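You operate a simulated robot arm through the tools that you are given. There is no shell and no other tool.

Carry out the task below with a simulated robot arm. There is one attempt and no reset: what you move stays moved.

TASK
Roll pipe two up to the rack's end blocks and chock it.
Fine: keep a hand on it as it rolls; loosen the chock knob, slide the chock against the pipe, then tighten the knob. Keep out from under the hanging shell; let no pipe roll free or drop.
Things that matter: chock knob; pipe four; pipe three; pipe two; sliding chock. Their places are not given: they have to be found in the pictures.

The check looks at the end state, three seconds after you hand in, the way a careful person would. Anything else that was tipped, shoved, dropped, spilled or broken makes it a failure.

THE ROBOT
A 7-joint arm with a three-finger gripper, fixed in place. Base frame: the origin is on the floor under the middle of its stand, x ahead of it, y to its left, z up. Units: m, rad, N and s.
With the tool pointing down near the work surface it reaches from about 0.5 to 0.94 m from the base axis. Its first joint turns from -2.897 to 2.897 rad. Payload 2.69 kg.
Tool frame: the origin (TCP) lies between the finger pads and is the grasp point; the fingertips stand 0.029 m ahead of it; z points along the fingers, y is the line along which they close. The gripper opens to 0.12 m; its body begins 0.078 m behind the TCP.
Orientation is that of the tool frame in the base frame, as a unit quaternion [x, y, z, w]. With the fingers straight down and closing along the base's y, the tool's x points along the base's -x, its y along +y and its z along -z.

THE INTERFACE
- The arm moves only by the tool jog_arm. Its argument "plan" is a list of rows, each an object of numbers (a shift or turn left out is 0, a gripper value left out holds the last): "dx", "dy", "dz": the shift along the base's x, y, z in cm; "wx", "wy", "wz": the turn, a rotation vector about the base's x, y, z in rad; "grip": the gripper command, from -1 (shut) to 1 (fully open), values between in proportion. In form: [{"dx": .., "dy": .., "dz": .., "wx": .., "wy": .., "wz": .., "grip": ..}, ...]. A call has 1 to 20 rows; each row shifts and turns the commanded pose from where the row before left it. Each row takes 0.2 s and may step no farther than 0.05 m and 0.15 rad from the row before; otherwise, or with a gripper value out of range, the whole call is refused. A pose out of reach is approached as far as the arm can. The call stops where the force on the tool passes 40 N (or 10 N more than at its start, if that is more) or the arm is blocked; 0.2 s more then pass. Each finger travels about 0.04 m/s and halts on what it meets, pressing with about 27 N; the grip force reading is that of the motor and also rises with nothing between the fingers. The clock runs only during rows and for 0.2 s after the last one: add rows that do not move to give the fingers time. It gives the time, the measured TCP pose, the force on the tool (base axes), the opening and the grip force at its end, in the units of the frame above (readings bear some noise), with the torque about the TCP (base axes, N m) and any sound that the robot's microphone picked up.
- Cameras (640 x 400 px; columns grow to the right, rows downward): "scene" is fixed at [0.2199, -0.6501, 1.375]; the picture's right is [0.88, -0.47, 0.00], its down [-0.29, -0.53, -0.80] and it looks along [0.38, 0.70, -0.60] (base axes); focal length 364 px, centre (320, 200). "wrist" rides on the gripper at [0.063, 0, -0.104] in the tool frame; the picture's right is [0.00, 1.00, 0.00], its down [-0.83, 0.00, -0.56] and it looks along [-0.56, 0.00, 0.83] (tool axes); focal length 275 px, centre (320, 200).
- snapshot(camera): a new picture of that camera. The clock stands still meanwhile.
- lift_body(by): slides the trunk up (or, below 0, down) by that many m; the arm rides with it, the base frame stays. It gives what a move gives, with no picture.
- locate(camera, pixels): for up to 12 pixels [column, row] of the newest picture of that camera ("zoom" is the newest enlarged one), the place [x, y, z] in the base frame of the surface seen there, good to about 0.002 m. The clock stands still meanwhile.
- zoom(camera, box): a new picture of the part [left, top, right, bottom] of that camera's present view, enlarged. The clock stands still meanwhile.
- job_done(): hands the job in; it is judged then, once.

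Open the gripper and draw the arm clear of the work before you hand the job in, unless the task says otherwise.

The tools are called after ">>>" as name(argument=value, ...) on one line, values as JSON. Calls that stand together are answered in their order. jog_arm: Moves the arm, as the interface text tells. Its arguments: {"type":"object","properties":{"plan":{"type":"array","items":{"type":"object","properties":{"dx":{"type":"number"},"dy":{"type":"number"},"dz":{"type":"number"},"wx":{"type":"number"},"wy":{"type":"number"},"wz":{"type":"number"},"grip":{"type":"number"}}}}},"required":["plan"]} The other tools are called the same way: lift_body (by) moves the trunk up or down; snapshot (camera) takes a picture; locate (camera, pixels) gives the place of the surface under pixels of a picture; zoom (camera, box) takes an enlarged picture of a part of a camera's view; job_done () hands the job in.

At the start:

```text
t: 0.0
position: [0.572, -0.0406, 0.9897]
tool_rot: [0.0, 1.0, 0.0, 0.0]
ft_force: [-0.4, -0.8, 0.2]
ft_torque: [-0.03, -0.01, 0.0]
opening: 0.1202
finger_force: 0.1
trunk travel left (down, up): [-0.525, 0.088]
```

scene: 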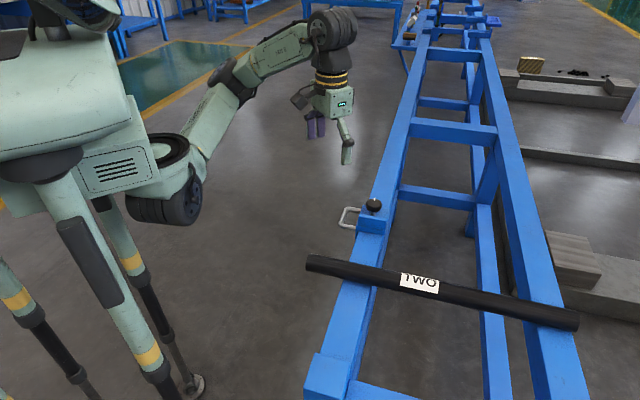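
wrist: 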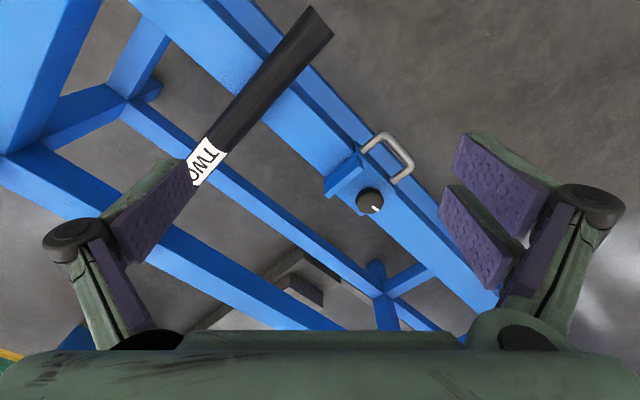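

The scene picture shows pipe TWO lying across the rack around (440,290), with a blue chock and black knob at (372,208). I look closer at these and at the rack ends.

>>> zoom(camera="scene", box=[280, 160, 600, 400])

>>> zoom(camera="scene", box=[380, 0, 540, 100])

>>> snapshot(camera="wrist")

>>> snapshot(camera="scene")

```text
1.67 times, centred on (440, 280) of scene
```

zoom: 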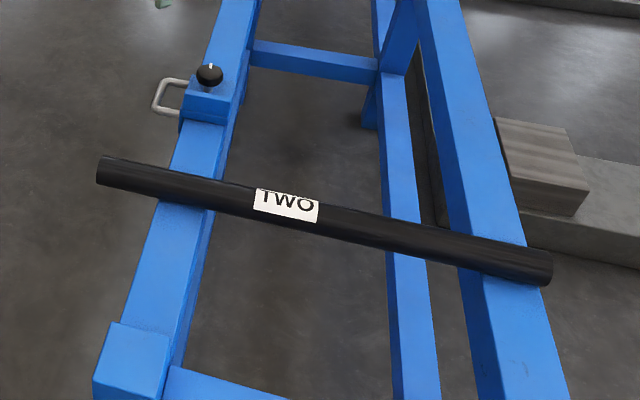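

```text
4.00 times, centred on (460, 50) of scene
```

zoom: 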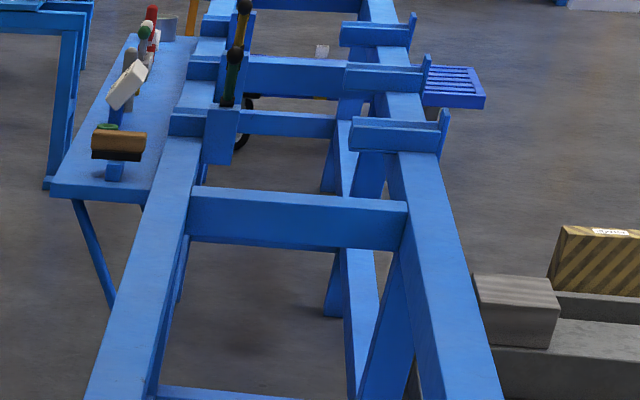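

```text
taken
```

wrist: 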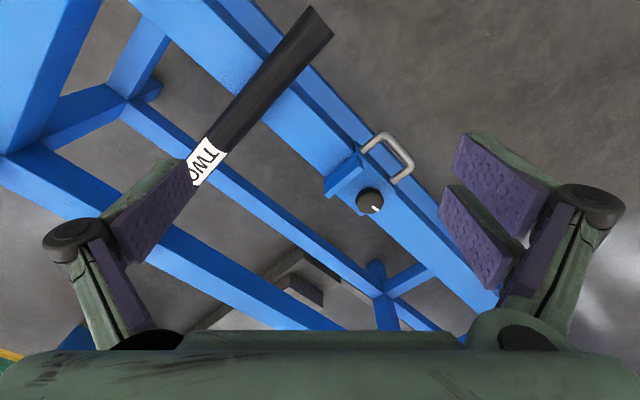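

```text
taken
```

scene: 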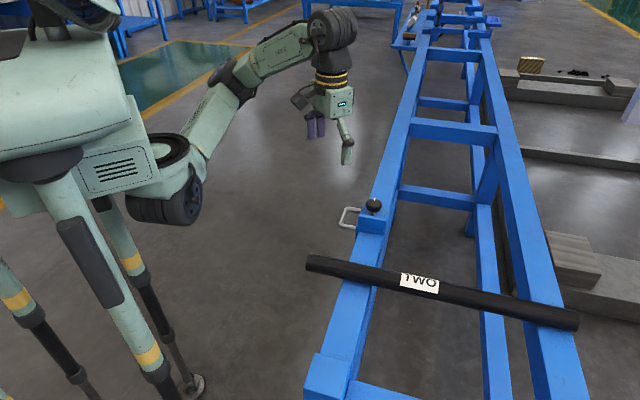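

I get the places of the pipe, the chock, the knob, the handle and the end block from the scene picture.

>>> locate(camera="scene", pixels=[[310, 262], [345, 270], [420, 284], [500, 303], [573, 320], [374, 203], [368, 222], [350, 212], [345, 224], [330, 366], [325, 385], [345, 330]])

>>> locate(camera="wrist", pixels=[[368, 197], [376, 208], [350, 175], [340, 165], [388, 140], [405, 170], [410, 210], [455, 270], [300, 90], [250, 60], [316, 20], [230, 110]])

>>> locate(camera="scene", pixels=[[400, 135], [410, 80], [420, 45], [520, 230], [560, 380], [480, 50], [390, 160], [360, 240], [335, 340], [355, 350], [545, 330], [505, 150]])

```text
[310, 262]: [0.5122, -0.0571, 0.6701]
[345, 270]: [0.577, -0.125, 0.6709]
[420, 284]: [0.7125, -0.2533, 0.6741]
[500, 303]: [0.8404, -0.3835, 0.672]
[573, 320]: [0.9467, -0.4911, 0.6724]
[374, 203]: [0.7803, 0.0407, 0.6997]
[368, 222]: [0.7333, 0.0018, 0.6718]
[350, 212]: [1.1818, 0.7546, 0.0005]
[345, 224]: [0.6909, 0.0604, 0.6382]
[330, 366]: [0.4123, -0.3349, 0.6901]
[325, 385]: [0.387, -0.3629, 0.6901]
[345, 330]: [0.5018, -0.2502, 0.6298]
```

```text
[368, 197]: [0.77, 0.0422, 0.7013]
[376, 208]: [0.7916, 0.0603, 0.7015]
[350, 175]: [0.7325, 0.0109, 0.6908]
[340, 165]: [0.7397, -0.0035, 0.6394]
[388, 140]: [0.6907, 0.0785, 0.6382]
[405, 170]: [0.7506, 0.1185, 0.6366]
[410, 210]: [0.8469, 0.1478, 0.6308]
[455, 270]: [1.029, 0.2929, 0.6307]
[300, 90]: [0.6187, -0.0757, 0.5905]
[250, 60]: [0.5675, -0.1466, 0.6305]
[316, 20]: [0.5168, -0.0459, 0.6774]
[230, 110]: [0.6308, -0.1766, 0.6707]
```

```text
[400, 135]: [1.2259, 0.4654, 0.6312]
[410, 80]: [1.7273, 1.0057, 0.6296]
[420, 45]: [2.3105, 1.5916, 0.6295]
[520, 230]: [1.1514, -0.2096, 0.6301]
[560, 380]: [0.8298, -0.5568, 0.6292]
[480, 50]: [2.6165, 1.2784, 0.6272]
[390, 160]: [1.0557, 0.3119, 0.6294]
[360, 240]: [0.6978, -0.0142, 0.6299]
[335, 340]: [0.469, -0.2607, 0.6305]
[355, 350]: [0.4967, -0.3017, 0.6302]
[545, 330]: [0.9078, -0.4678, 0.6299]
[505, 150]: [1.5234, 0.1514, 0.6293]
```

The rails run along (0.71,0.71) at z≈0.63, pipe TWO lies across them at about u=0.32, and an end block sits at (0.41,-0.33). Before touching anything I tilt the wrist camera up to find the hanging shell and the other pipes.

>>> jog_arm(plan=[{"wy": -0.15}, {"wy": -0.15}, {"wy": -0.15}, {"wy": -0.15}, {"wy": -0.15}, {"wy": -0.1}])

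>>> snapshot(camera="wrist")

>>> snapshot(camera="scene")

```text
t: 1.4
position: [0.5788, -0.0424, 0.9976]
tool_rot: [0.0, 0.911, 0.0, 0.412]
ft_force: [0.0, 0.0, -0.4]
ft_torque: [0.04, 0.0, -0.02]
opening: 0.12
finger_force: 0.0
out of reach, approached as far as the arm can: row 6
trunk travel left (down, up): [-0.525, 0.088]
```

```text
taken
```

wrist: 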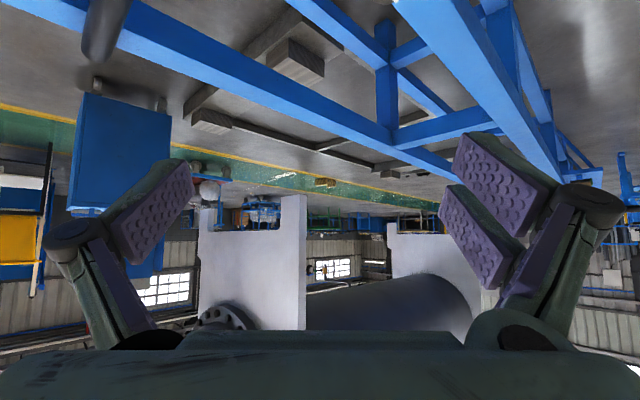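

```text
taken
```

scene: 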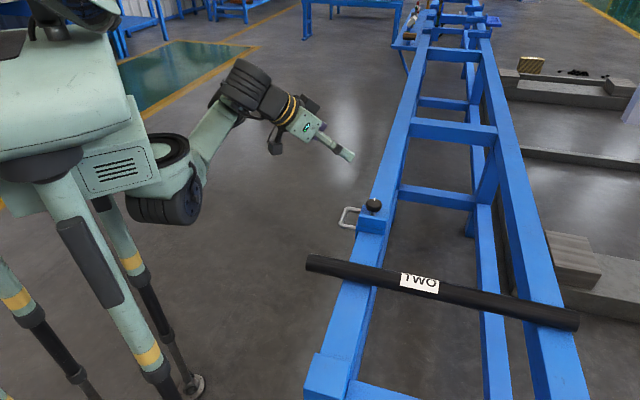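

The wrist picture (upside down) shows a large dark cylinder with white plates at (390,300), probably the hanging shell. I locate it and the other items.

>>> locate(camera="wrist", pixels=[[390, 300], [330, 310], [455, 300], [250, 250], [420, 250], [220, 320], [320, 235], [430, 285], [120, 140], [100, 30], [95, 85], [205, 190]])

>>> zoom(camera="wrist", box=[180, 140, 500, 340])

```text
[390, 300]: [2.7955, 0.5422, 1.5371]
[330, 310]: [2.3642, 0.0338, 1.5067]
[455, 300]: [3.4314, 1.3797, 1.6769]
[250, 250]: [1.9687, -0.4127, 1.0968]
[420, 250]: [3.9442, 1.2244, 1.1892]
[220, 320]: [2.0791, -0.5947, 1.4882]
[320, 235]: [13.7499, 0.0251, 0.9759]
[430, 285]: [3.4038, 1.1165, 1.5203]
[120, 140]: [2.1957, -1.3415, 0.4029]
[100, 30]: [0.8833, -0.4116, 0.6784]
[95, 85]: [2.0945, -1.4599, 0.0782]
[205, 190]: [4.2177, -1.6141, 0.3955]
```

```text
2.00 times, centred on (340, 240) of wrist
```

zoom: 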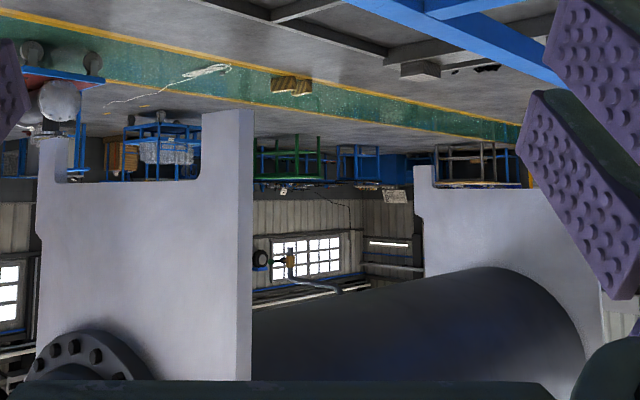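

The shell hangs beyond x≈1.9, far out of the work area, so I can keep clear of it. Pipes three and four are still unseen; I turn the wrist to the right (yaw) to look.

>>> jog_arm(plan=[{"wy": 0.15}, {"wy": 0.15}, {"wz": -0.15}, {"wz": -0.15}, {"wz": -0.15}, {"wz": -0.15}, {"wz": -0.15}])

>>> snapshot(camera="wrist")

```text
t: 3.0
position: [0.5782, -0.0435, 0.9969]
tool_rot: [0.354, 0.895, -0.099, 0.253]
ft_force: [0.0, -0.5, -0.4]
ft_torque: [0.0, 0.0, 0.03]
opening: 0.1199
finger_force: 0.2
trunk travel left (down, up): [-0.525, 0.088]
```

```text
taken
```

wrist: 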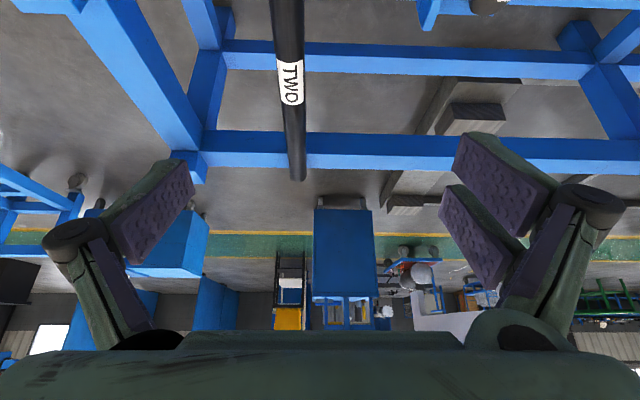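

The far end block shows at (190,165) and the near one at (45,5); only pipe TWO is on this rack portion. I locate the blocks and look closer.

>>> locate(camera="wrist", pixels=[[190, 160], [195, 155], [180, 152], [195, 175], [80, 5], [45, 5], [60, 10], [298, 160], [290, 20], [440, 5], [220, 140], [92, 22]])

>>> zoom(camera="wrist", box=[0, 0, 320, 200])

>>> zoom(camera="wrist", box=[0, 180, 320, 380])

```text
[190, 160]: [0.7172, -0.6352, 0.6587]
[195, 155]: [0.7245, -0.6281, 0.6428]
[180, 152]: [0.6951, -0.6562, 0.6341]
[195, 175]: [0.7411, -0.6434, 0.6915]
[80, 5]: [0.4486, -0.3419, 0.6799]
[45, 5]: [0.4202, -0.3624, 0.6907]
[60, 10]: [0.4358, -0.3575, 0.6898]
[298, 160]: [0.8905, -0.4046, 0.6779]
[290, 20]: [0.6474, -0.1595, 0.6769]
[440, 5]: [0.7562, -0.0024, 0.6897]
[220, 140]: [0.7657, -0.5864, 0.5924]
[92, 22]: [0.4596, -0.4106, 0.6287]
```

```text
2.00 times, centred on (160, 100) of wrist
```

zoom: 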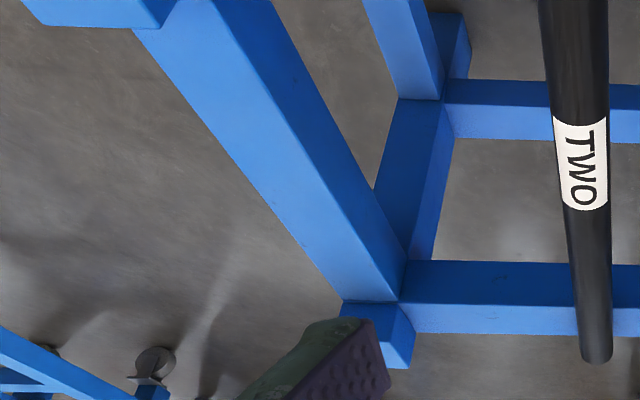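

```text
2.00 times, centred on (160, 280) of wrist
```

zoom: 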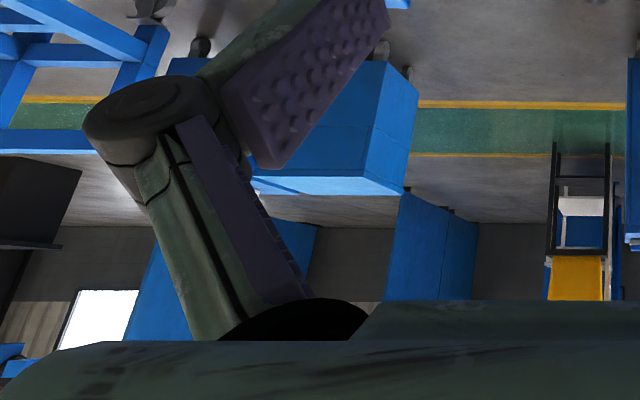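

The blocks' front faces lie near u≈0.07 on both rails and the pipe top is near z≈0.678. I keep turning the wrist to the right to look for pipes three and four.

>>> jog_arm(plan=[{"wz": -0.15}, {"wz": -0.15}, {"wz": -0.15}, {"wz": -0.15}, {"wz": -0.15}, {"wz": -0.15}])

>>> snapshot(camera="wrist")

```text
t: 4.4
position: [0.5787, -0.0434, 0.9972]
tool_rot: [0.708, 0.652, -0.2, 0.184]
ft_force: [-0.2, 0.3, -0.2]
ft_torque: [0.01, 0.0, -0.02]
opening: 0.12
finger_force: 0.1
trunk travel left (down, up): [-0.525, 0.088]
```

```text
taken
```

wrist: 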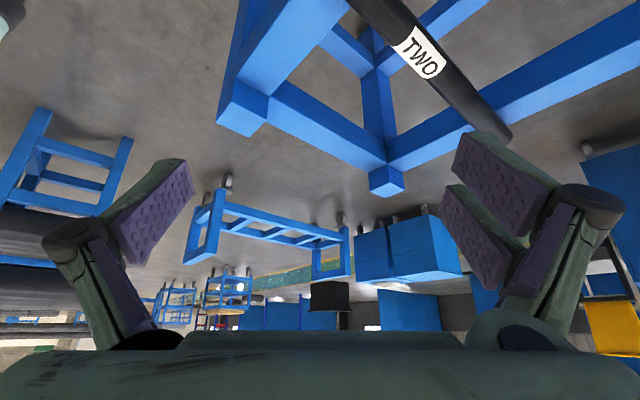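

There is another rack at left (40,170) with dark cylinders around (25,240). I zoom in and locate them.

>>> zoom(camera="wrist", box=[0, 100, 320, 300])

>>> locate(camera="wrist", pixels=[[20, 225], [20, 275], [30, 160], [240, 105], [385, 180], [268, 95], [222, 90], [400, 170], [385, 190], [350, 5], [500, 130], [300, 90]])

```text
2.00 times, centred on (160, 200) of wrist
```

zoom: 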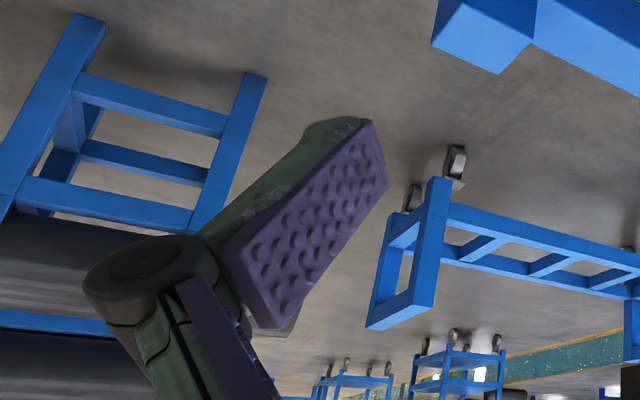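

```text
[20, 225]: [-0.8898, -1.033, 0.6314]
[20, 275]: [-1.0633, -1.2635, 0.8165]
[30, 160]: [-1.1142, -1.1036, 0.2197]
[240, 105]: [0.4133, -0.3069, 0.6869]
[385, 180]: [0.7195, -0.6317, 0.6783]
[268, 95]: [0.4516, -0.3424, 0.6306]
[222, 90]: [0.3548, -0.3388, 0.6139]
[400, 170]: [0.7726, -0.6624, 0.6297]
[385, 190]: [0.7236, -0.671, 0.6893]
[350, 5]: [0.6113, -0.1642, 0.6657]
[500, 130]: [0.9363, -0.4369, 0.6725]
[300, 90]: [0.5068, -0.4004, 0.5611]
```

The big cylinders are at (-0.9,-1.0), outside the work area. I now turn the wrist the other way to look to the left.

>>> jog_arm(plan=[{"wz": 0.15}, {"wz": 0.15}, {"wz": 0.15}, {"wz": 0.15}, {"wz": 0.15}, {"wz": 0.15}, {"wz": 0.15}, {"wz": 0.15}, {"wz": 0.15}, {"wz": 0.15}, {"wz": 0.15}, {"wz": 0.15}, {"wz": 0.15}, {"wz": 0.15}, {"wz": 0.15}, {"wz": 0.15}, {"wz": 0.15}])

>>> snapshot(camera="wrist")

```text
t: 8.0
position: [0.5791, -0.0413, 0.9978]
tool_rot: [-0.42, 0.866, 0.118, 0.244]
ft_force: [0.4, -1.6, 0.1]
ft_torque: [0.0, 0.02, 0.03]
opening: 0.1201
finger_force: 0.1
trunk travel left (down, up): [-0.525, 0.088]
```

```text
taken
```

wrist: 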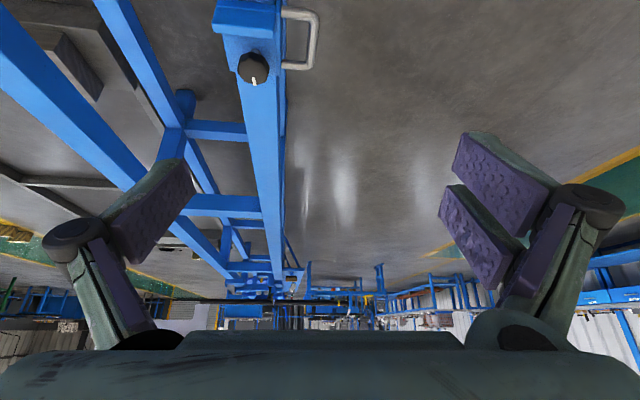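

This view looks along the rack; the chock, knob (252,68) and handle (305,40) are clear. I zoom on the distance to look for the other pipes and on the chock.

>>> zoom(camera="wrist", box=[200, 230, 460, 340])

>>> zoom(camera="wrist", box=[170, 0, 370, 125])

>>> locate(camera="zoom", pixels=[[265, 215], [270, 250], [250, 180], [235, 100], [200, 30], [450, 50], [400, 45], [400, 210], [320, 100], [150, 40], [310, 300], [360, 50]])

```text
2.46 times, centred on (330, 285) of wrist
```

zoom: 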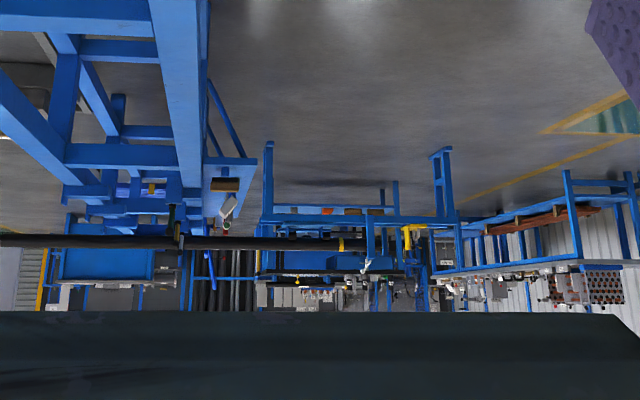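

```text
3.20 times, centred on (270, 62) of wrist
```

zoom: 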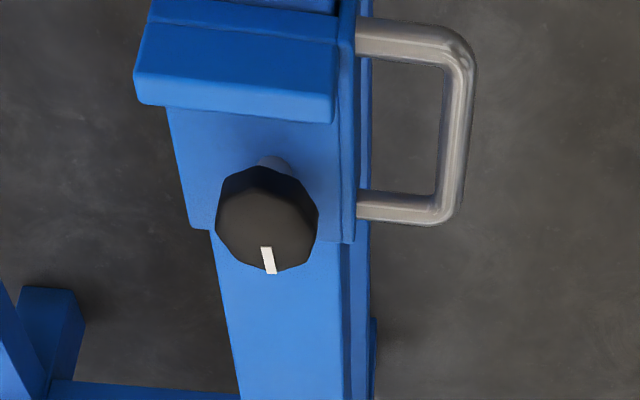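

```text
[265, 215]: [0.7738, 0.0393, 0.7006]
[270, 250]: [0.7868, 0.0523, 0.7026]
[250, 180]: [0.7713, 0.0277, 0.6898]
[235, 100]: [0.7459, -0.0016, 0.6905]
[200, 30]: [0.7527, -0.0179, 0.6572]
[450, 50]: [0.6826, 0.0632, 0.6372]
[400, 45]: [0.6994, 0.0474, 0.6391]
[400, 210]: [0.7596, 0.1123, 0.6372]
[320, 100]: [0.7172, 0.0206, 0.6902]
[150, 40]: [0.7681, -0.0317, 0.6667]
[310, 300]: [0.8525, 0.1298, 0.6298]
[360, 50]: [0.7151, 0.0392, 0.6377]
```

The first zoom shows a black pipe lying across far away. I locate these to see whether they are anywhere near the work area.

>>> locate(camera="wrist", pixels=[[220, 328], [260, 329], [335, 329], [285, 345], [295, 345], [405, 320], [252, 68], [246, 60], [258, 60], [240, 68], [266, 68], [253, 84]])

>>> zoom(camera="wrist", box=[200, 270, 360, 340])

```text
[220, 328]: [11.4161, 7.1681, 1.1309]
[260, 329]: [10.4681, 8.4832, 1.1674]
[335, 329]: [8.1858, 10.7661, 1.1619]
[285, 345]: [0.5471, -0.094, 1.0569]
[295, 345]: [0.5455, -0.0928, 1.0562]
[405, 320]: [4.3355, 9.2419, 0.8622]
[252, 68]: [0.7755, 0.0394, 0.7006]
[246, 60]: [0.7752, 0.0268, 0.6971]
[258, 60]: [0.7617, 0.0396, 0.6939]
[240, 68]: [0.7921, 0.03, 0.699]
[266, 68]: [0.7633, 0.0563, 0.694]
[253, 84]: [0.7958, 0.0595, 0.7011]
```

```text
4.00 times, centred on (280, 305) of wrist
```

zoom: 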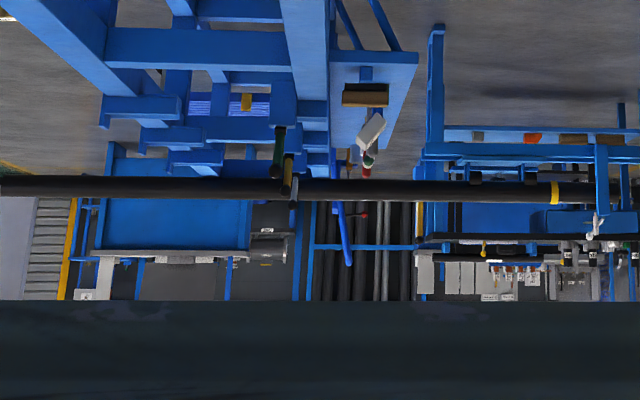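

No nearby pipes in that direction. I turn further left to check the rest of the reachable area.

>>> jog_arm(plan=[{"wz": 0.15}, {"wz": 0.15}, {"wz": 0.15}, {"wz": 0.15}, {"wz": 0.15}, {"wz": 0.15}, {"wz": 0.15}, {"wz": 0.15}])

>>> snapshot(camera="wrist")

```text
t: 9.8
position: [0.6471, 0.0123, 0.9281]
tool_rot: [0.834, -0.482, -0.234, -0.133]
ft_force: [-0.2, -0.2, 0.1]
ft_torque: [-0.02, 0.0, 0.0]
opening: 0.1201
finger_force: 0.1
out of reach, approached as far as the arm can: row 1, 2, 3, 4, 5, 6, 7, 8
trunk travel left (down, up): [-0.525, 0.088]
```

```text
taken
```

wrist: 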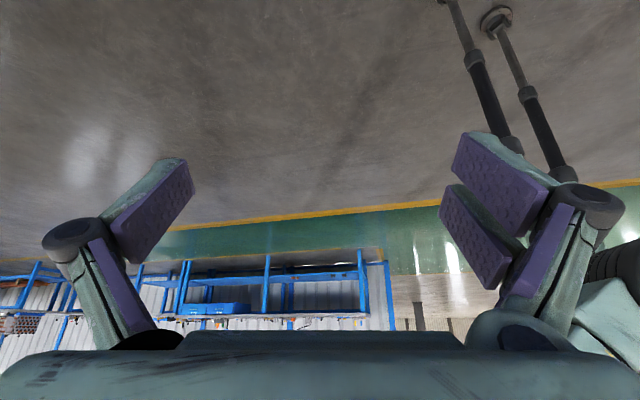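

Nothing else within reach on that side. I check the scene camera's right and far parts for pipes three and four (dark items near (578,72)).

>>> zoom(camera="scene", box=[480, 20, 640, 120])

>>> zoom(camera="scene", box=[380, 0, 500, 60])

>>> zoom(camera="scene", box=[100, 0, 400, 180])

```text
4.00 times, centred on (560, 70) of scene
```

zoom: 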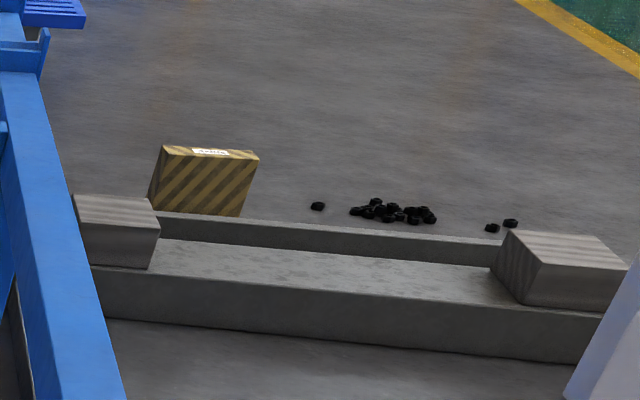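

```text
5.33 times, centred on (440, 30) of scene
```

zoom: 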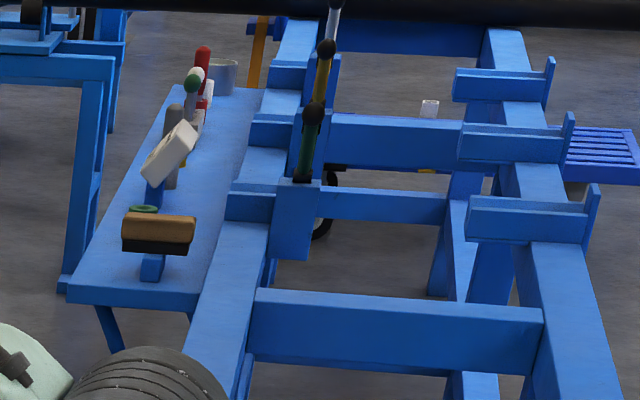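

```text
2.13 times, centred on (250, 90) of scene
```

zoom: 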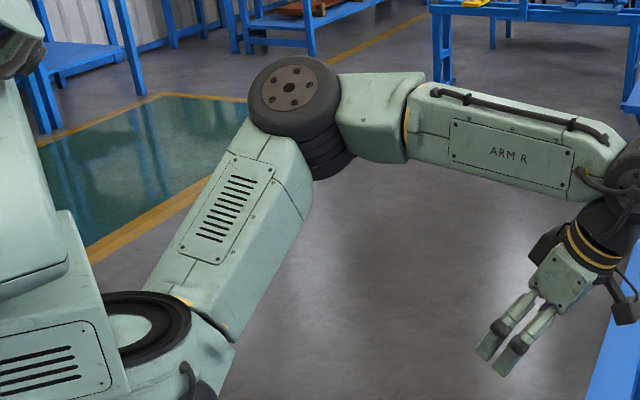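

Nothing else lies in the work area, and pipes three and four are not near the rack's end. I turn the tool back to line up with the rack (yaw −45°), keeping it high.

>>> jog_arm(plan=[{"wz": -0.145}, {"wz": -0.145}, {"wz": -0.145}, {"wz": -0.145}, {"wz": -0.145}, {"wz": -0.145}, {"wz": -0.145}, {"wz": -0.145}, {"wz": -0.145}, {"wz": -0.145}, {"wz": -0.145}, {"wz": -0.145}, {"wz": -0.145}, {"wz": -0.145}, {"wz": -0.145}, {"wz": -0.145}, {"wz": -0.145}, {"wz": -0.145}, {"wz": -0.145}, {"wz": -0.13}])

```text
t: 14.0
position: [0.6484, 0.0127, 0.9289]
tool_rot: [0.371, 0.888, -0.104, 0.251]
ft_force: [0.5, 0.4, -0.4]
ft_torque: [0.03, 0.03, 0.01]
opening: 0.1198
finger_force: 0.0
trunk travel left (down, up): [-0.525, 0.088]
```

The call starts from the measured pose, so I now level the tool (fingers straight down, closing along the rails) and move over the middle of the pipe at a safe height.

>>> jog_arm(plan=[{"wx": 0.0972, "wy": 0.0972}, {"wx": 0.0972, "wy": 0.0972}, {"wx": 0.0972, "wy": 0.0972}, {"wx": 0.0972, "wy": 0.0972}, {"dx": 1.5, "dy": -4.0}, {"dx": 1.5, "dy": -4.0}, {"dx": 1.5, "dy": -4.0}, {"dx": 1.5, "dy": -4.0}, {"dx": 1.5, "dy": -4.0}, {"dx": 1.5, "dy": -4.0}, {"dx": 0.4, "dy": -3.5}])

>>> snapshot(camera="wrist")

>>> snapshot(camera="scene")

```text
t: 16.4
position: [0.743, -0.2635, 0.9299]
tool_rot: [0.383, 0.924, 0.001, 0.0]
ft_force: [-0.2, 0.0, 0.0]
ft_torque: [-0.01, 0.01, 0.01]
opening: 0.1201
finger_force: 0.1
trunk travel left (down, up): [-0.525, 0.088]
```

```text
taken
```

wrist: 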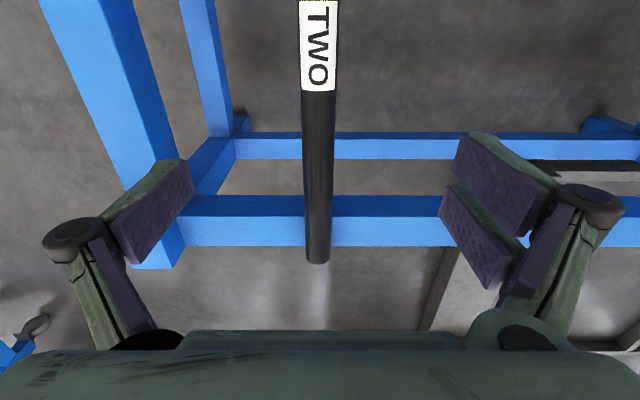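

```text
taken
```

scene: 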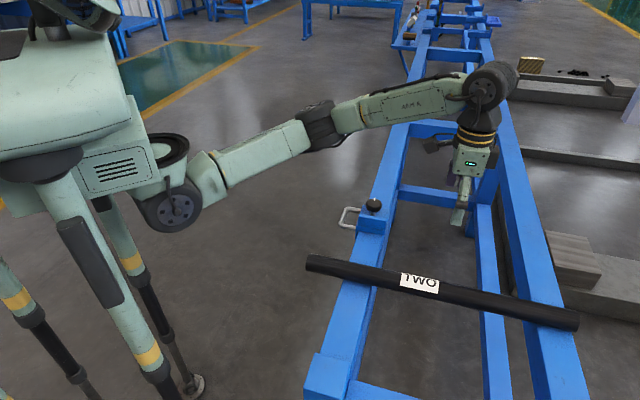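

The pipe is centred between the fingers at column 319. I measure its axis, top height and both ends.

>>> locate(camera="wrist", pixels=[[319, 20], [319, 100], [319, 150], [319, 180], [319, 200], [319, 230], [319, 245], [305, 150], [333, 150], [319, 256], [150, 100], [370, 200]])

```text
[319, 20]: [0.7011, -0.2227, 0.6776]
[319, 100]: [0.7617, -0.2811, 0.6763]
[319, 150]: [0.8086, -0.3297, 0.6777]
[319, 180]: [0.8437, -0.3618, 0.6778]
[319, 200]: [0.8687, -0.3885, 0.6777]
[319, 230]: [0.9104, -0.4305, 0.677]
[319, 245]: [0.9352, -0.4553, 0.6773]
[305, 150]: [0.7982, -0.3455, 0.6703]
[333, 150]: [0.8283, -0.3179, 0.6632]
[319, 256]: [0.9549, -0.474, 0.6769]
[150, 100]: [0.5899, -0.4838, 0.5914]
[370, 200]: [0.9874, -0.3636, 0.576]
```

The pipe axis is at u≈0.339, top z=0.677, so radius ≈0.0235; the tool is centred on it at v≈0.71 near its middle. I lower to just above it.

>>> jog_arm(plan=[{"dz": -4.5}, {"dz": -4.5}, {"dz": -4.5}, {"dz": -4}])

>>> snapshot(camera="wrist")

>>> snapshot(camera="scene")

```text
t: 17.4
position: [0.7435, -0.2615, 0.753]
tool_rot: [0.384, 0.923, 0.0, -0.001]
ft_force: [1.2, 0.5, 0.4]
ft_torque: [0.04, -0.03, 0.0]
opening: 0.1197
finger_force: 0.1
trunk travel left (down, up): [-0.525, 0.088]
```

```text
taken
```

wrist: 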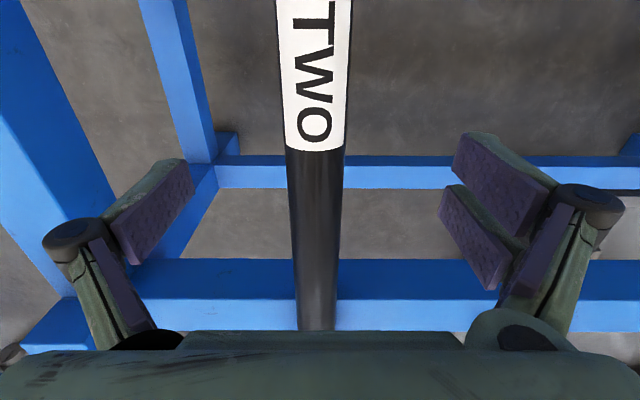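

```text
taken
```

scene: 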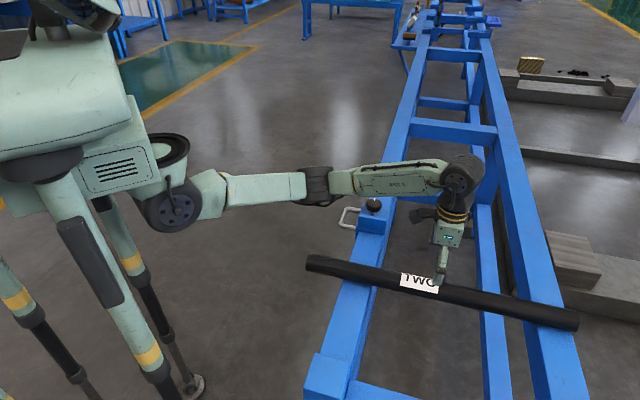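

The pipe stays centred. Before lowering further I check how high the forearm passes above the chock knob.

>>> locate(camera="scene", pixels=[[350, 195], [400, 190], [320, 185], [430, 215], [445, 178], [450, 240], [270, 190], [375, 193], [410, 193], [180, 205], [440, 278], [425, 170]])

```text
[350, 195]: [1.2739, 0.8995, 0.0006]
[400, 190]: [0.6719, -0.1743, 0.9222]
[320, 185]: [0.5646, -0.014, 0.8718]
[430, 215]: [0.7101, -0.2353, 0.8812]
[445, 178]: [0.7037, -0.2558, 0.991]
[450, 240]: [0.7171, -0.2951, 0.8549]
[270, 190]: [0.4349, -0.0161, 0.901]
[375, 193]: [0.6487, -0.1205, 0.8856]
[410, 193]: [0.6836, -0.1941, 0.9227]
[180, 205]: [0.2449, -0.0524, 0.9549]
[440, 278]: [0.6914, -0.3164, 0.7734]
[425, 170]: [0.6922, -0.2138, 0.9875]
```

The forearm stays near z≈0.87, well clear of the knob (0.70). I lower the open fingers around the pipe so the pads stand at its mid-height.

>>> jog_arm(plan=[{"dz": -2.5}, {"dz": -2.5}, {"dz": -2.5}, {"dz": -1.8}, {}])

>>> snapshot(camera="wrist")

>>> zoom(camera="scene", box=[300, 140, 620, 340])

```text
t: 18.6
position: [0.7427, -0.2616, 0.6588]
tool_rot: [0.384, 0.923, -0.001, -0.001]
ft_force: [0.8, 0.0, 0.6]
ft_torque: [-0.02, 0.03, 0.01]
opening: 0.1202
finger_force: 0.0
trunk travel left (down, up): [-0.525, 0.088]
```

```text
taken
```

wrist: 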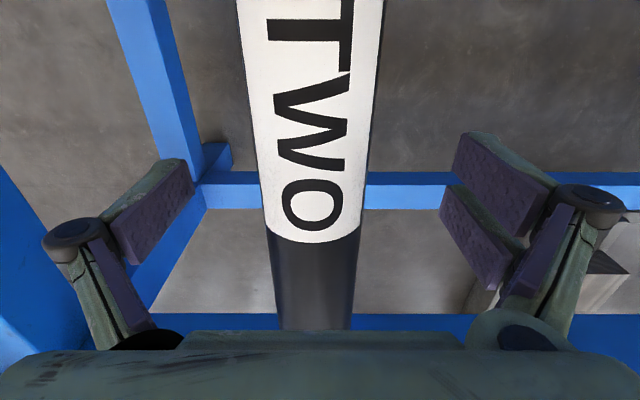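

```text
2.00 times, centred on (460, 240) of scene
```

zoom: 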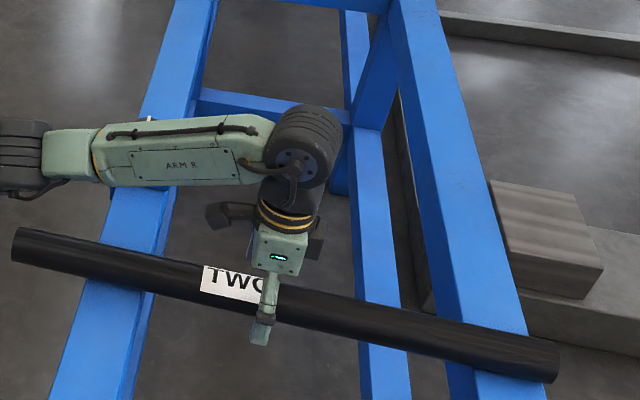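

The fingers straddle the pipe with no contact. I close them to a loose cage of about 0.056 m around the 0.047 m pipe.

>>> jog_arm(plan=[{"grip": 0.1}, {"grip": 0.1}, {"grip": 0.1}, {"grip": -0.05}, {"grip": -0.05}, {"grip": -0.05}])

>>> snapshot(camera="wrist")

```text
t: 20.0
position: [0.7429, -0.2616, 0.6582]
tool_rot: [0.383, 0.924, 0.0, 0.0]
ft_force: [0.3, -0.6, -0.1]
ft_torque: [0.01, 0.01, 0.03]
opening: 0.0569
finger_force: 0.0
trunk travel left (down, up): [-0.525, 0.088]
```

```text
taken
```

wrist: 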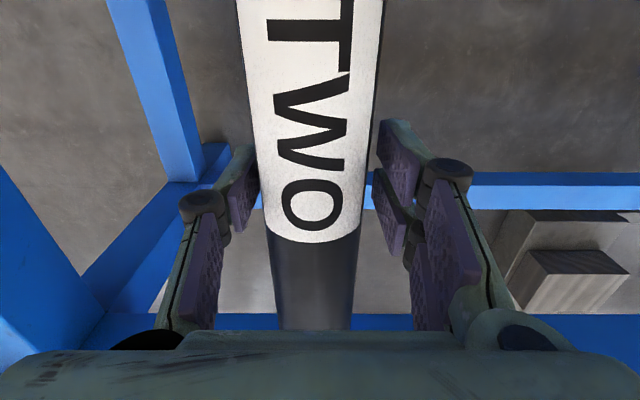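

The cage is close around the pipe (0.057 m). I start rolling it toward the end blocks slowly, a short way first.

>>> jog_arm(plan=[{"dx": -0.35, "dy": -0.35}, {"dx": -0.35, "dy": -0.35}, {"dx": -0.35, "dy": -0.35}, {"dx": -0.35, "dy": -0.35}, {"dx": -0.35, "dy": -0.35}, {"dx": -0.35, "dy": -0.35}, {"dx": -0.35, "dy": -0.35}, {"dx": -0.35, "dy": -0.35}])

>>> snapshot(camera="wrist")

>>> snapshot(camera="scene")

```text
t: 21.8
position: [0.712, -0.2887, 0.6589]
tool_rot: [0.384, 0.923, -0.001, 0.0]
ft_force: [1.3, 0.2, 0.3]
ft_torque: [-0.03, 0.0, 0.01]
opening: 0.0573
finger_force: 0.5
trunk travel left (down, up): [-0.525, 0.088]
```

```text
taken
```

wrist: 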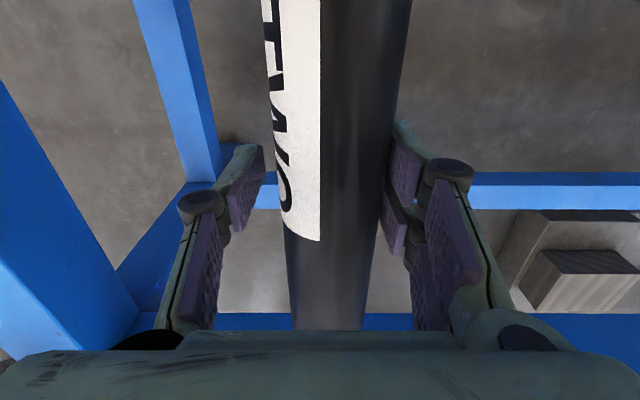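

```text
taken
```

scene: 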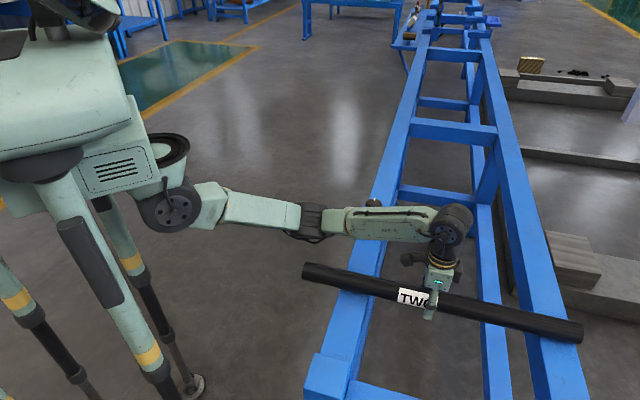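

The pipe rolls (the label has turned) and stays caged. The forearm now passes near the chock in the picture, so I check its height and the pipe's straightness.

>>> locate(camera="scene", pixels=[[345, 228], [380, 238], [410, 240], [312, 230], [340, 272], [560, 330], [470, 305], [374, 203]])

>>> locate(camera="wrist", pixels=[[370, 30], [350, 150], [345, 200], [330, 300], [335, 260]])

```text
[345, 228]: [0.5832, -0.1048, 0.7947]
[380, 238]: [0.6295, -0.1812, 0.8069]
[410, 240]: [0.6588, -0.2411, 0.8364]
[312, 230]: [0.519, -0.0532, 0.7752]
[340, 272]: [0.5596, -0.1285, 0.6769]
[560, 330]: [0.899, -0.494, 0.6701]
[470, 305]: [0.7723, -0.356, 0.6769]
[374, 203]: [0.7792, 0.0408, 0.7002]
```

```text
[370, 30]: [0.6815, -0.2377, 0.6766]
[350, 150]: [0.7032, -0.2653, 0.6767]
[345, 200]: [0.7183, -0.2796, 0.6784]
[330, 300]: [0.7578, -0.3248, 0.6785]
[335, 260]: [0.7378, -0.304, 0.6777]
```

The forearm underside is at z≈0.78, about 0.1 m above the pipe; fine so far. I keep rolling at about 3.5 cm/s.

>>> jog_arm(plan=[{"dx": -0.5, "dy": -0.5}, {"dx": -0.5, "dy": -0.5}, {"dx": -0.5, "dy": -0.5}, {"dx": -0.5, "dy": -0.5}, {"dx": -0.5, "dy": -0.5}, {"dx": -0.5, "dy": -0.5}, {"dx": -0.5, "dy": -0.5}, {"dx": -0.5, "dy": -0.5}, {"dx": -0.5, "dy": -0.5}, {"dx": -0.5, "dy": -0.5}])

>>> snapshot(camera="wrist")

>>> snapshot(camera="scene")

```text
t: 24.0
position: [0.6637, -0.3411, 0.6592]
tool_rot: [0.383, 0.924, -0.001, -0.001]
ft_force: [1.9, 1.4, 1.2]
ft_torque: [0.03, -0.02, -0.07]
opening: 0.0595
finger_force: 1.7
trunk travel left (down, up): [-0.525, 0.088]
```

```text
taken
```

wrist: 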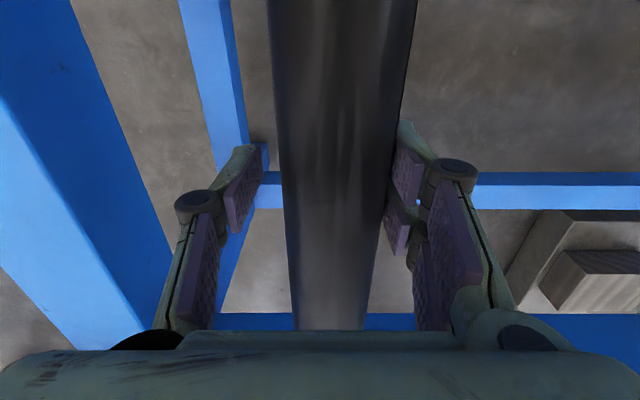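

```text
taken
```

scene: 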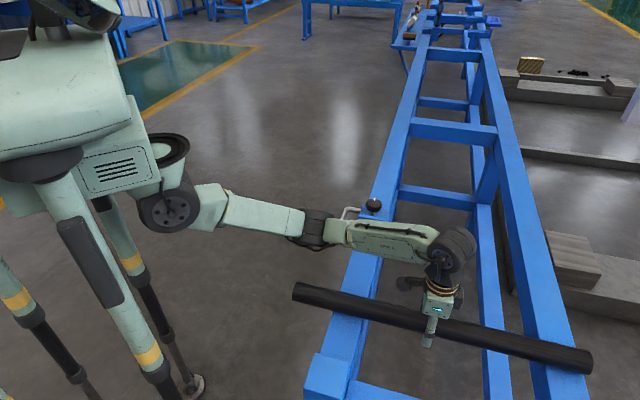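

Tool now at u≈0.228, pipe still caged and straight. I check forearm clearance again, then continue.

>>> locate(camera="scene", pixels=[[312, 243], [345, 242], [380, 258], [330, 248], [310, 292], [345, 303], [500, 345], [570, 360]])

>>> jog_arm(plan=[{"dx": -0.5, "dy": -0.5}, {"dx": -0.5, "dy": -0.5}, {"dx": -0.5, "dy": -0.5}, {"dx": -0.5, "dy": -0.5}, {"dx": -0.5, "dy": -0.5}, {"dx": -0.5, "dy": -0.5}, {"dx": -0.5, "dy": -0.5}, {"dx": -0.5, "dy": -0.5}, {"dx": -0.5, "dy": -0.5}])

>>> snapshot(camera="wrist")

>>> snapshot(camera="scene")

```text
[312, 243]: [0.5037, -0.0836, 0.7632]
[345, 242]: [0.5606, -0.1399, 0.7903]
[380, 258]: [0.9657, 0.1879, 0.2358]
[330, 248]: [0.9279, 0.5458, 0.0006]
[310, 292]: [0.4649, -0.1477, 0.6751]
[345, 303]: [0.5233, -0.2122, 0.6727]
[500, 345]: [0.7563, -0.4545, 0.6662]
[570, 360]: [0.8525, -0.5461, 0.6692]
```

```text
t: 26.0
position: [0.6186, -0.3833, 0.6591]
tool_rot: [0.383, 0.924, -0.001, 0.0]
ft_force: [1.2, 0.4, 0.1]
ft_torque: [-0.04, 0.02, 0.03]
opening: 0.0584
finger_force: 0.7
trunk travel left (down, up): [-0.525, 0.088]
```

```text
taken
```

wrist: 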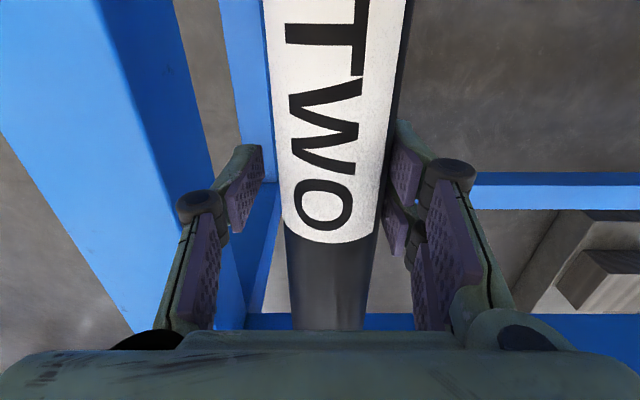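

```text
taken
```

scene: 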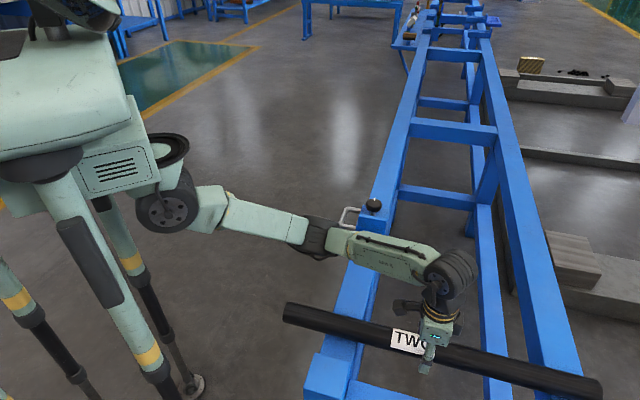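

Tool at u≈0.166; about 7–8 cm remain to the blocks. I continue, slowing for the contact.

>>> jog_arm(plan=[{"dx": -0.5, "dy": -0.5}, {"dx": -0.5, "dy": -0.5}, {"dx": -0.5, "dy": -0.5}, {"dx": -0.5, "dy": -0.5}, {"dx": -0.5, "dy": -0.5}, {"dx": -0.4, "dy": -0.4}, {"dx": -0.3, "dy": -0.3}, {"dx": -0.2, "dy": -0.2}, {}])

>>> snapshot(camera="wrist")

>>> zoom(camera="scene", box=[260, 200, 580, 400])

```text
t: 28.0
position: [0.5848, -0.4189, 0.6593]
tool_rot: [0.384, 0.923, -0.001, 0.0]
ft_force: [-0.1, 0.9, -0.1]
ft_torque: [0.0, 0.02, 0.04]
opening: 0.0576
finger_force: 0.7
trunk travel left (down, up): [-0.525, 0.088]
```

```text
taken
```

wrist: 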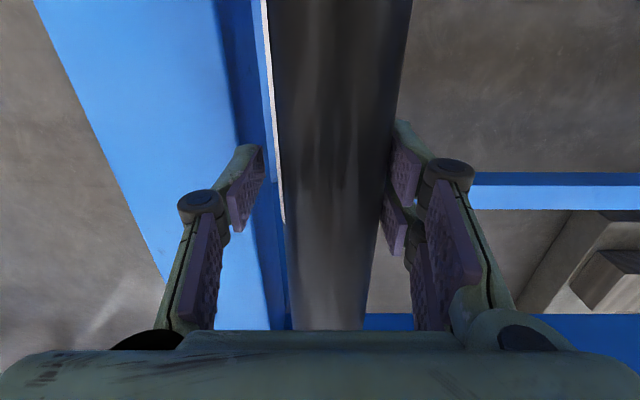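

```text
2.00 times, centred on (420, 300) of scene
```

zoom: 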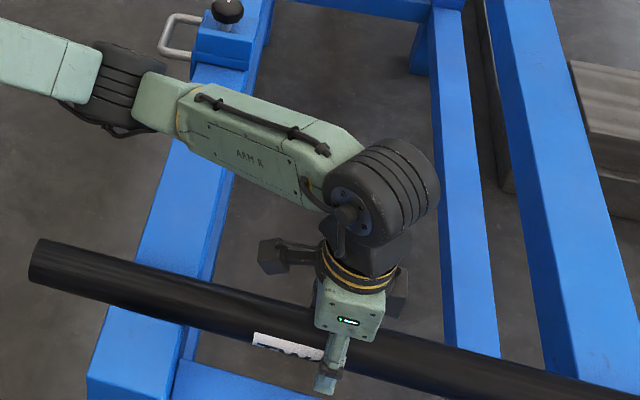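

Tool u≈0.117, pipe about 3 cm from the blocks. I close slowly at 0.3 cm per row, watching the force.

>>> jog_arm(plan=[{"dx": -0.22, "dy": -0.22}, {"dx": -0.22, "dy": -0.22}, {"dx": -0.22, "dy": -0.22}, {"dx": -0.22, "dy": -0.22}, {"dx": -0.22, "dy": -0.22}, {"dx": -0.22, "dy": -0.22}, {"dx": -0.22, "dy": -0.22}, {"dx": -0.15, "dy": -0.15}, {}])

>>> zoom(camera="scene", box=[260, 200, 580, 400])

>>> snapshot(camera="wrist")

```text
t: 30.0
position: [0.5673, -0.4349, 0.6603]
tool_rot: [0.384, 0.923, -0.001, -0.001]
ft_force: [-1.1, -0.7, -0.2]
ft_torque: [0.02, 0.01, 0.03]
opening: 0.0569
finger_force: 0.0
trunk travel left (down, up): [-0.525, 0.088]
```

```text
2.00 times, centred on (420, 300) of scene
```

zoom: 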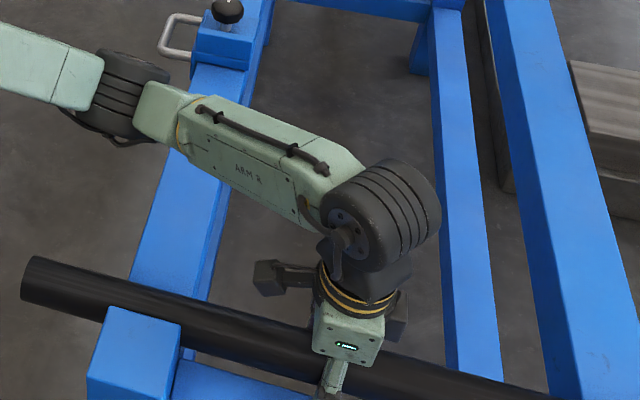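

```text
taken
```

wrist: 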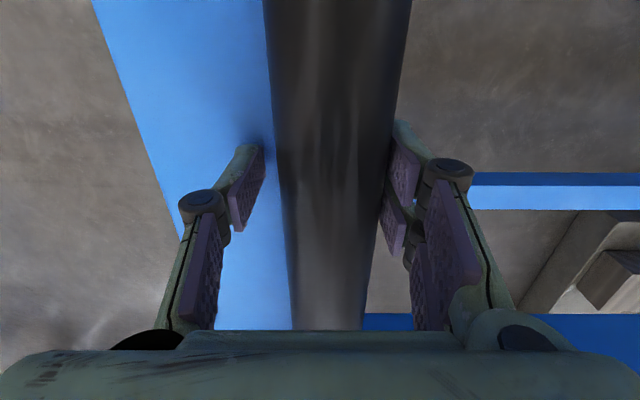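

The pipe's near end is almost at the block in the zoom (130,320). I measure the gap between pipe and block.

>>> locate(camera="zoom", pixels=[[145, 314], [160, 300], [165, 291], [120, 308], [130, 340], [60, 275], [235, 318], [430, 370], [150, 296], [175, 325]])

>>> locate(camera="wrist", pixels=[[338, 100], [335, 200], [335, 150], [330, 300], [337, 20]])

```text
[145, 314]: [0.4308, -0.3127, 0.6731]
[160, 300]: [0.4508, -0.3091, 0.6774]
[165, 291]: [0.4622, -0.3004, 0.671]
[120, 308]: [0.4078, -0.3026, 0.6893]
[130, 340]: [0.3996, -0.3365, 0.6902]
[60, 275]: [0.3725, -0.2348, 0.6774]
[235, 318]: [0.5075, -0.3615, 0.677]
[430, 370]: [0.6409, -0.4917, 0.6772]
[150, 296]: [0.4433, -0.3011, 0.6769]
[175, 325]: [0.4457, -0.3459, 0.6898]
```

```text
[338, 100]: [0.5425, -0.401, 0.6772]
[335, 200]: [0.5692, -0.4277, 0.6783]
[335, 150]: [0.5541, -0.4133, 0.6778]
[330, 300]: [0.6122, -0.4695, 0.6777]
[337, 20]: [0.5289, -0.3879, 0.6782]
```

The block faces are at u≈0.073 and the pipe axis at u≈0.100, so only about 3–4 mm remain. I push gently on in 1.5 mm steps until contact shows in the force.

>>> jog_arm(plan=[{"dx": -0.11, "dy": -0.11}, {"dx": -0.11, "dy": -0.11}, {"dx": -0.11, "dy": -0.11}, {"dx": -0.11, "dy": -0.11}, {"dx": -0.11, "dy": -0.11}, {}])

>>> snapshot(camera="wrist")

>>> zoom(camera="scene", box=[260, 200, 580, 400])

```text
t: 31.4
position: [0.5629, -0.4402, 0.6608]
tool_rot: [0.381, 0.924, 0.0, 0.0]
ft_force: [13.8, 15.0, -2.5]
ft_torque: [0.0, -0.1, -0.06]
opening: 0.0701
finger_force: 10.1
trunk travel left (down, up): [-0.525, 0.088]
```

```text
taken
```

wrist: 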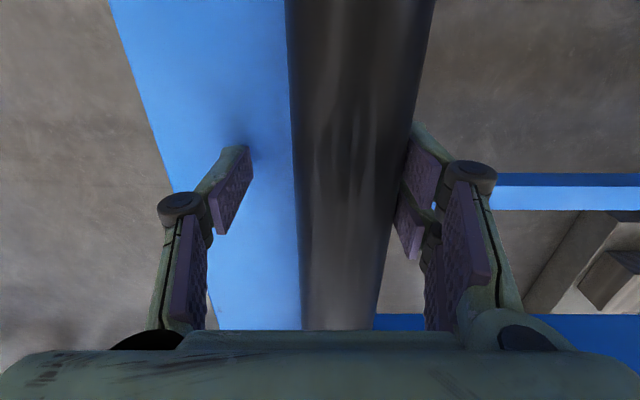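

```text
2.00 times, centred on (420, 300) of scene
```

zoom: 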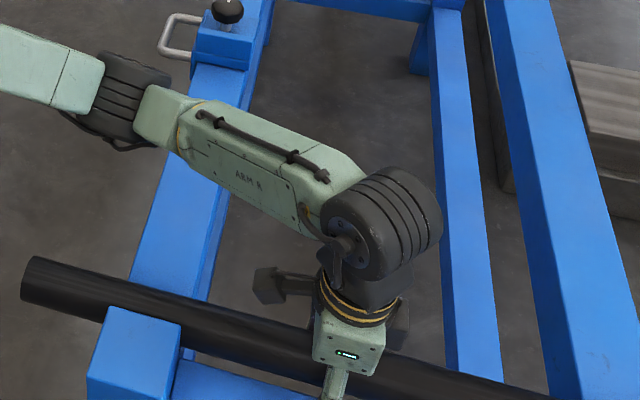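

A steady 20 N reaction shows the pipe pressed against the blocks. I check that it is square (both ends in contact).

>>> locate(camera="wrist", pixels=[[360, 20], [355, 100], [353, 150], [350, 200], [345, 270], [342, 310]])

>>> locate(camera="scene", pixels=[[290, 335], [310, 344], [330, 351], [370, 362], [400, 372], [470, 388], [500, 395]])

```text
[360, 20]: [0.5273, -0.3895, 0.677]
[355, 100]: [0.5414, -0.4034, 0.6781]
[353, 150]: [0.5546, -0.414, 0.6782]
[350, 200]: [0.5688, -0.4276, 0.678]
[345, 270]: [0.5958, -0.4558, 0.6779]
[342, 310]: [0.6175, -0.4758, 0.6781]
```

```text
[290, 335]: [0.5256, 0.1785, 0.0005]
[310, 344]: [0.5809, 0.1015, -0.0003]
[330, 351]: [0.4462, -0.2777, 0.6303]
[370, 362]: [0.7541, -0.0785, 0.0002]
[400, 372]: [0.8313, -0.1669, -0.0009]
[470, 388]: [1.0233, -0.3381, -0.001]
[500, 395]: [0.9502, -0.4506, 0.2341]
```

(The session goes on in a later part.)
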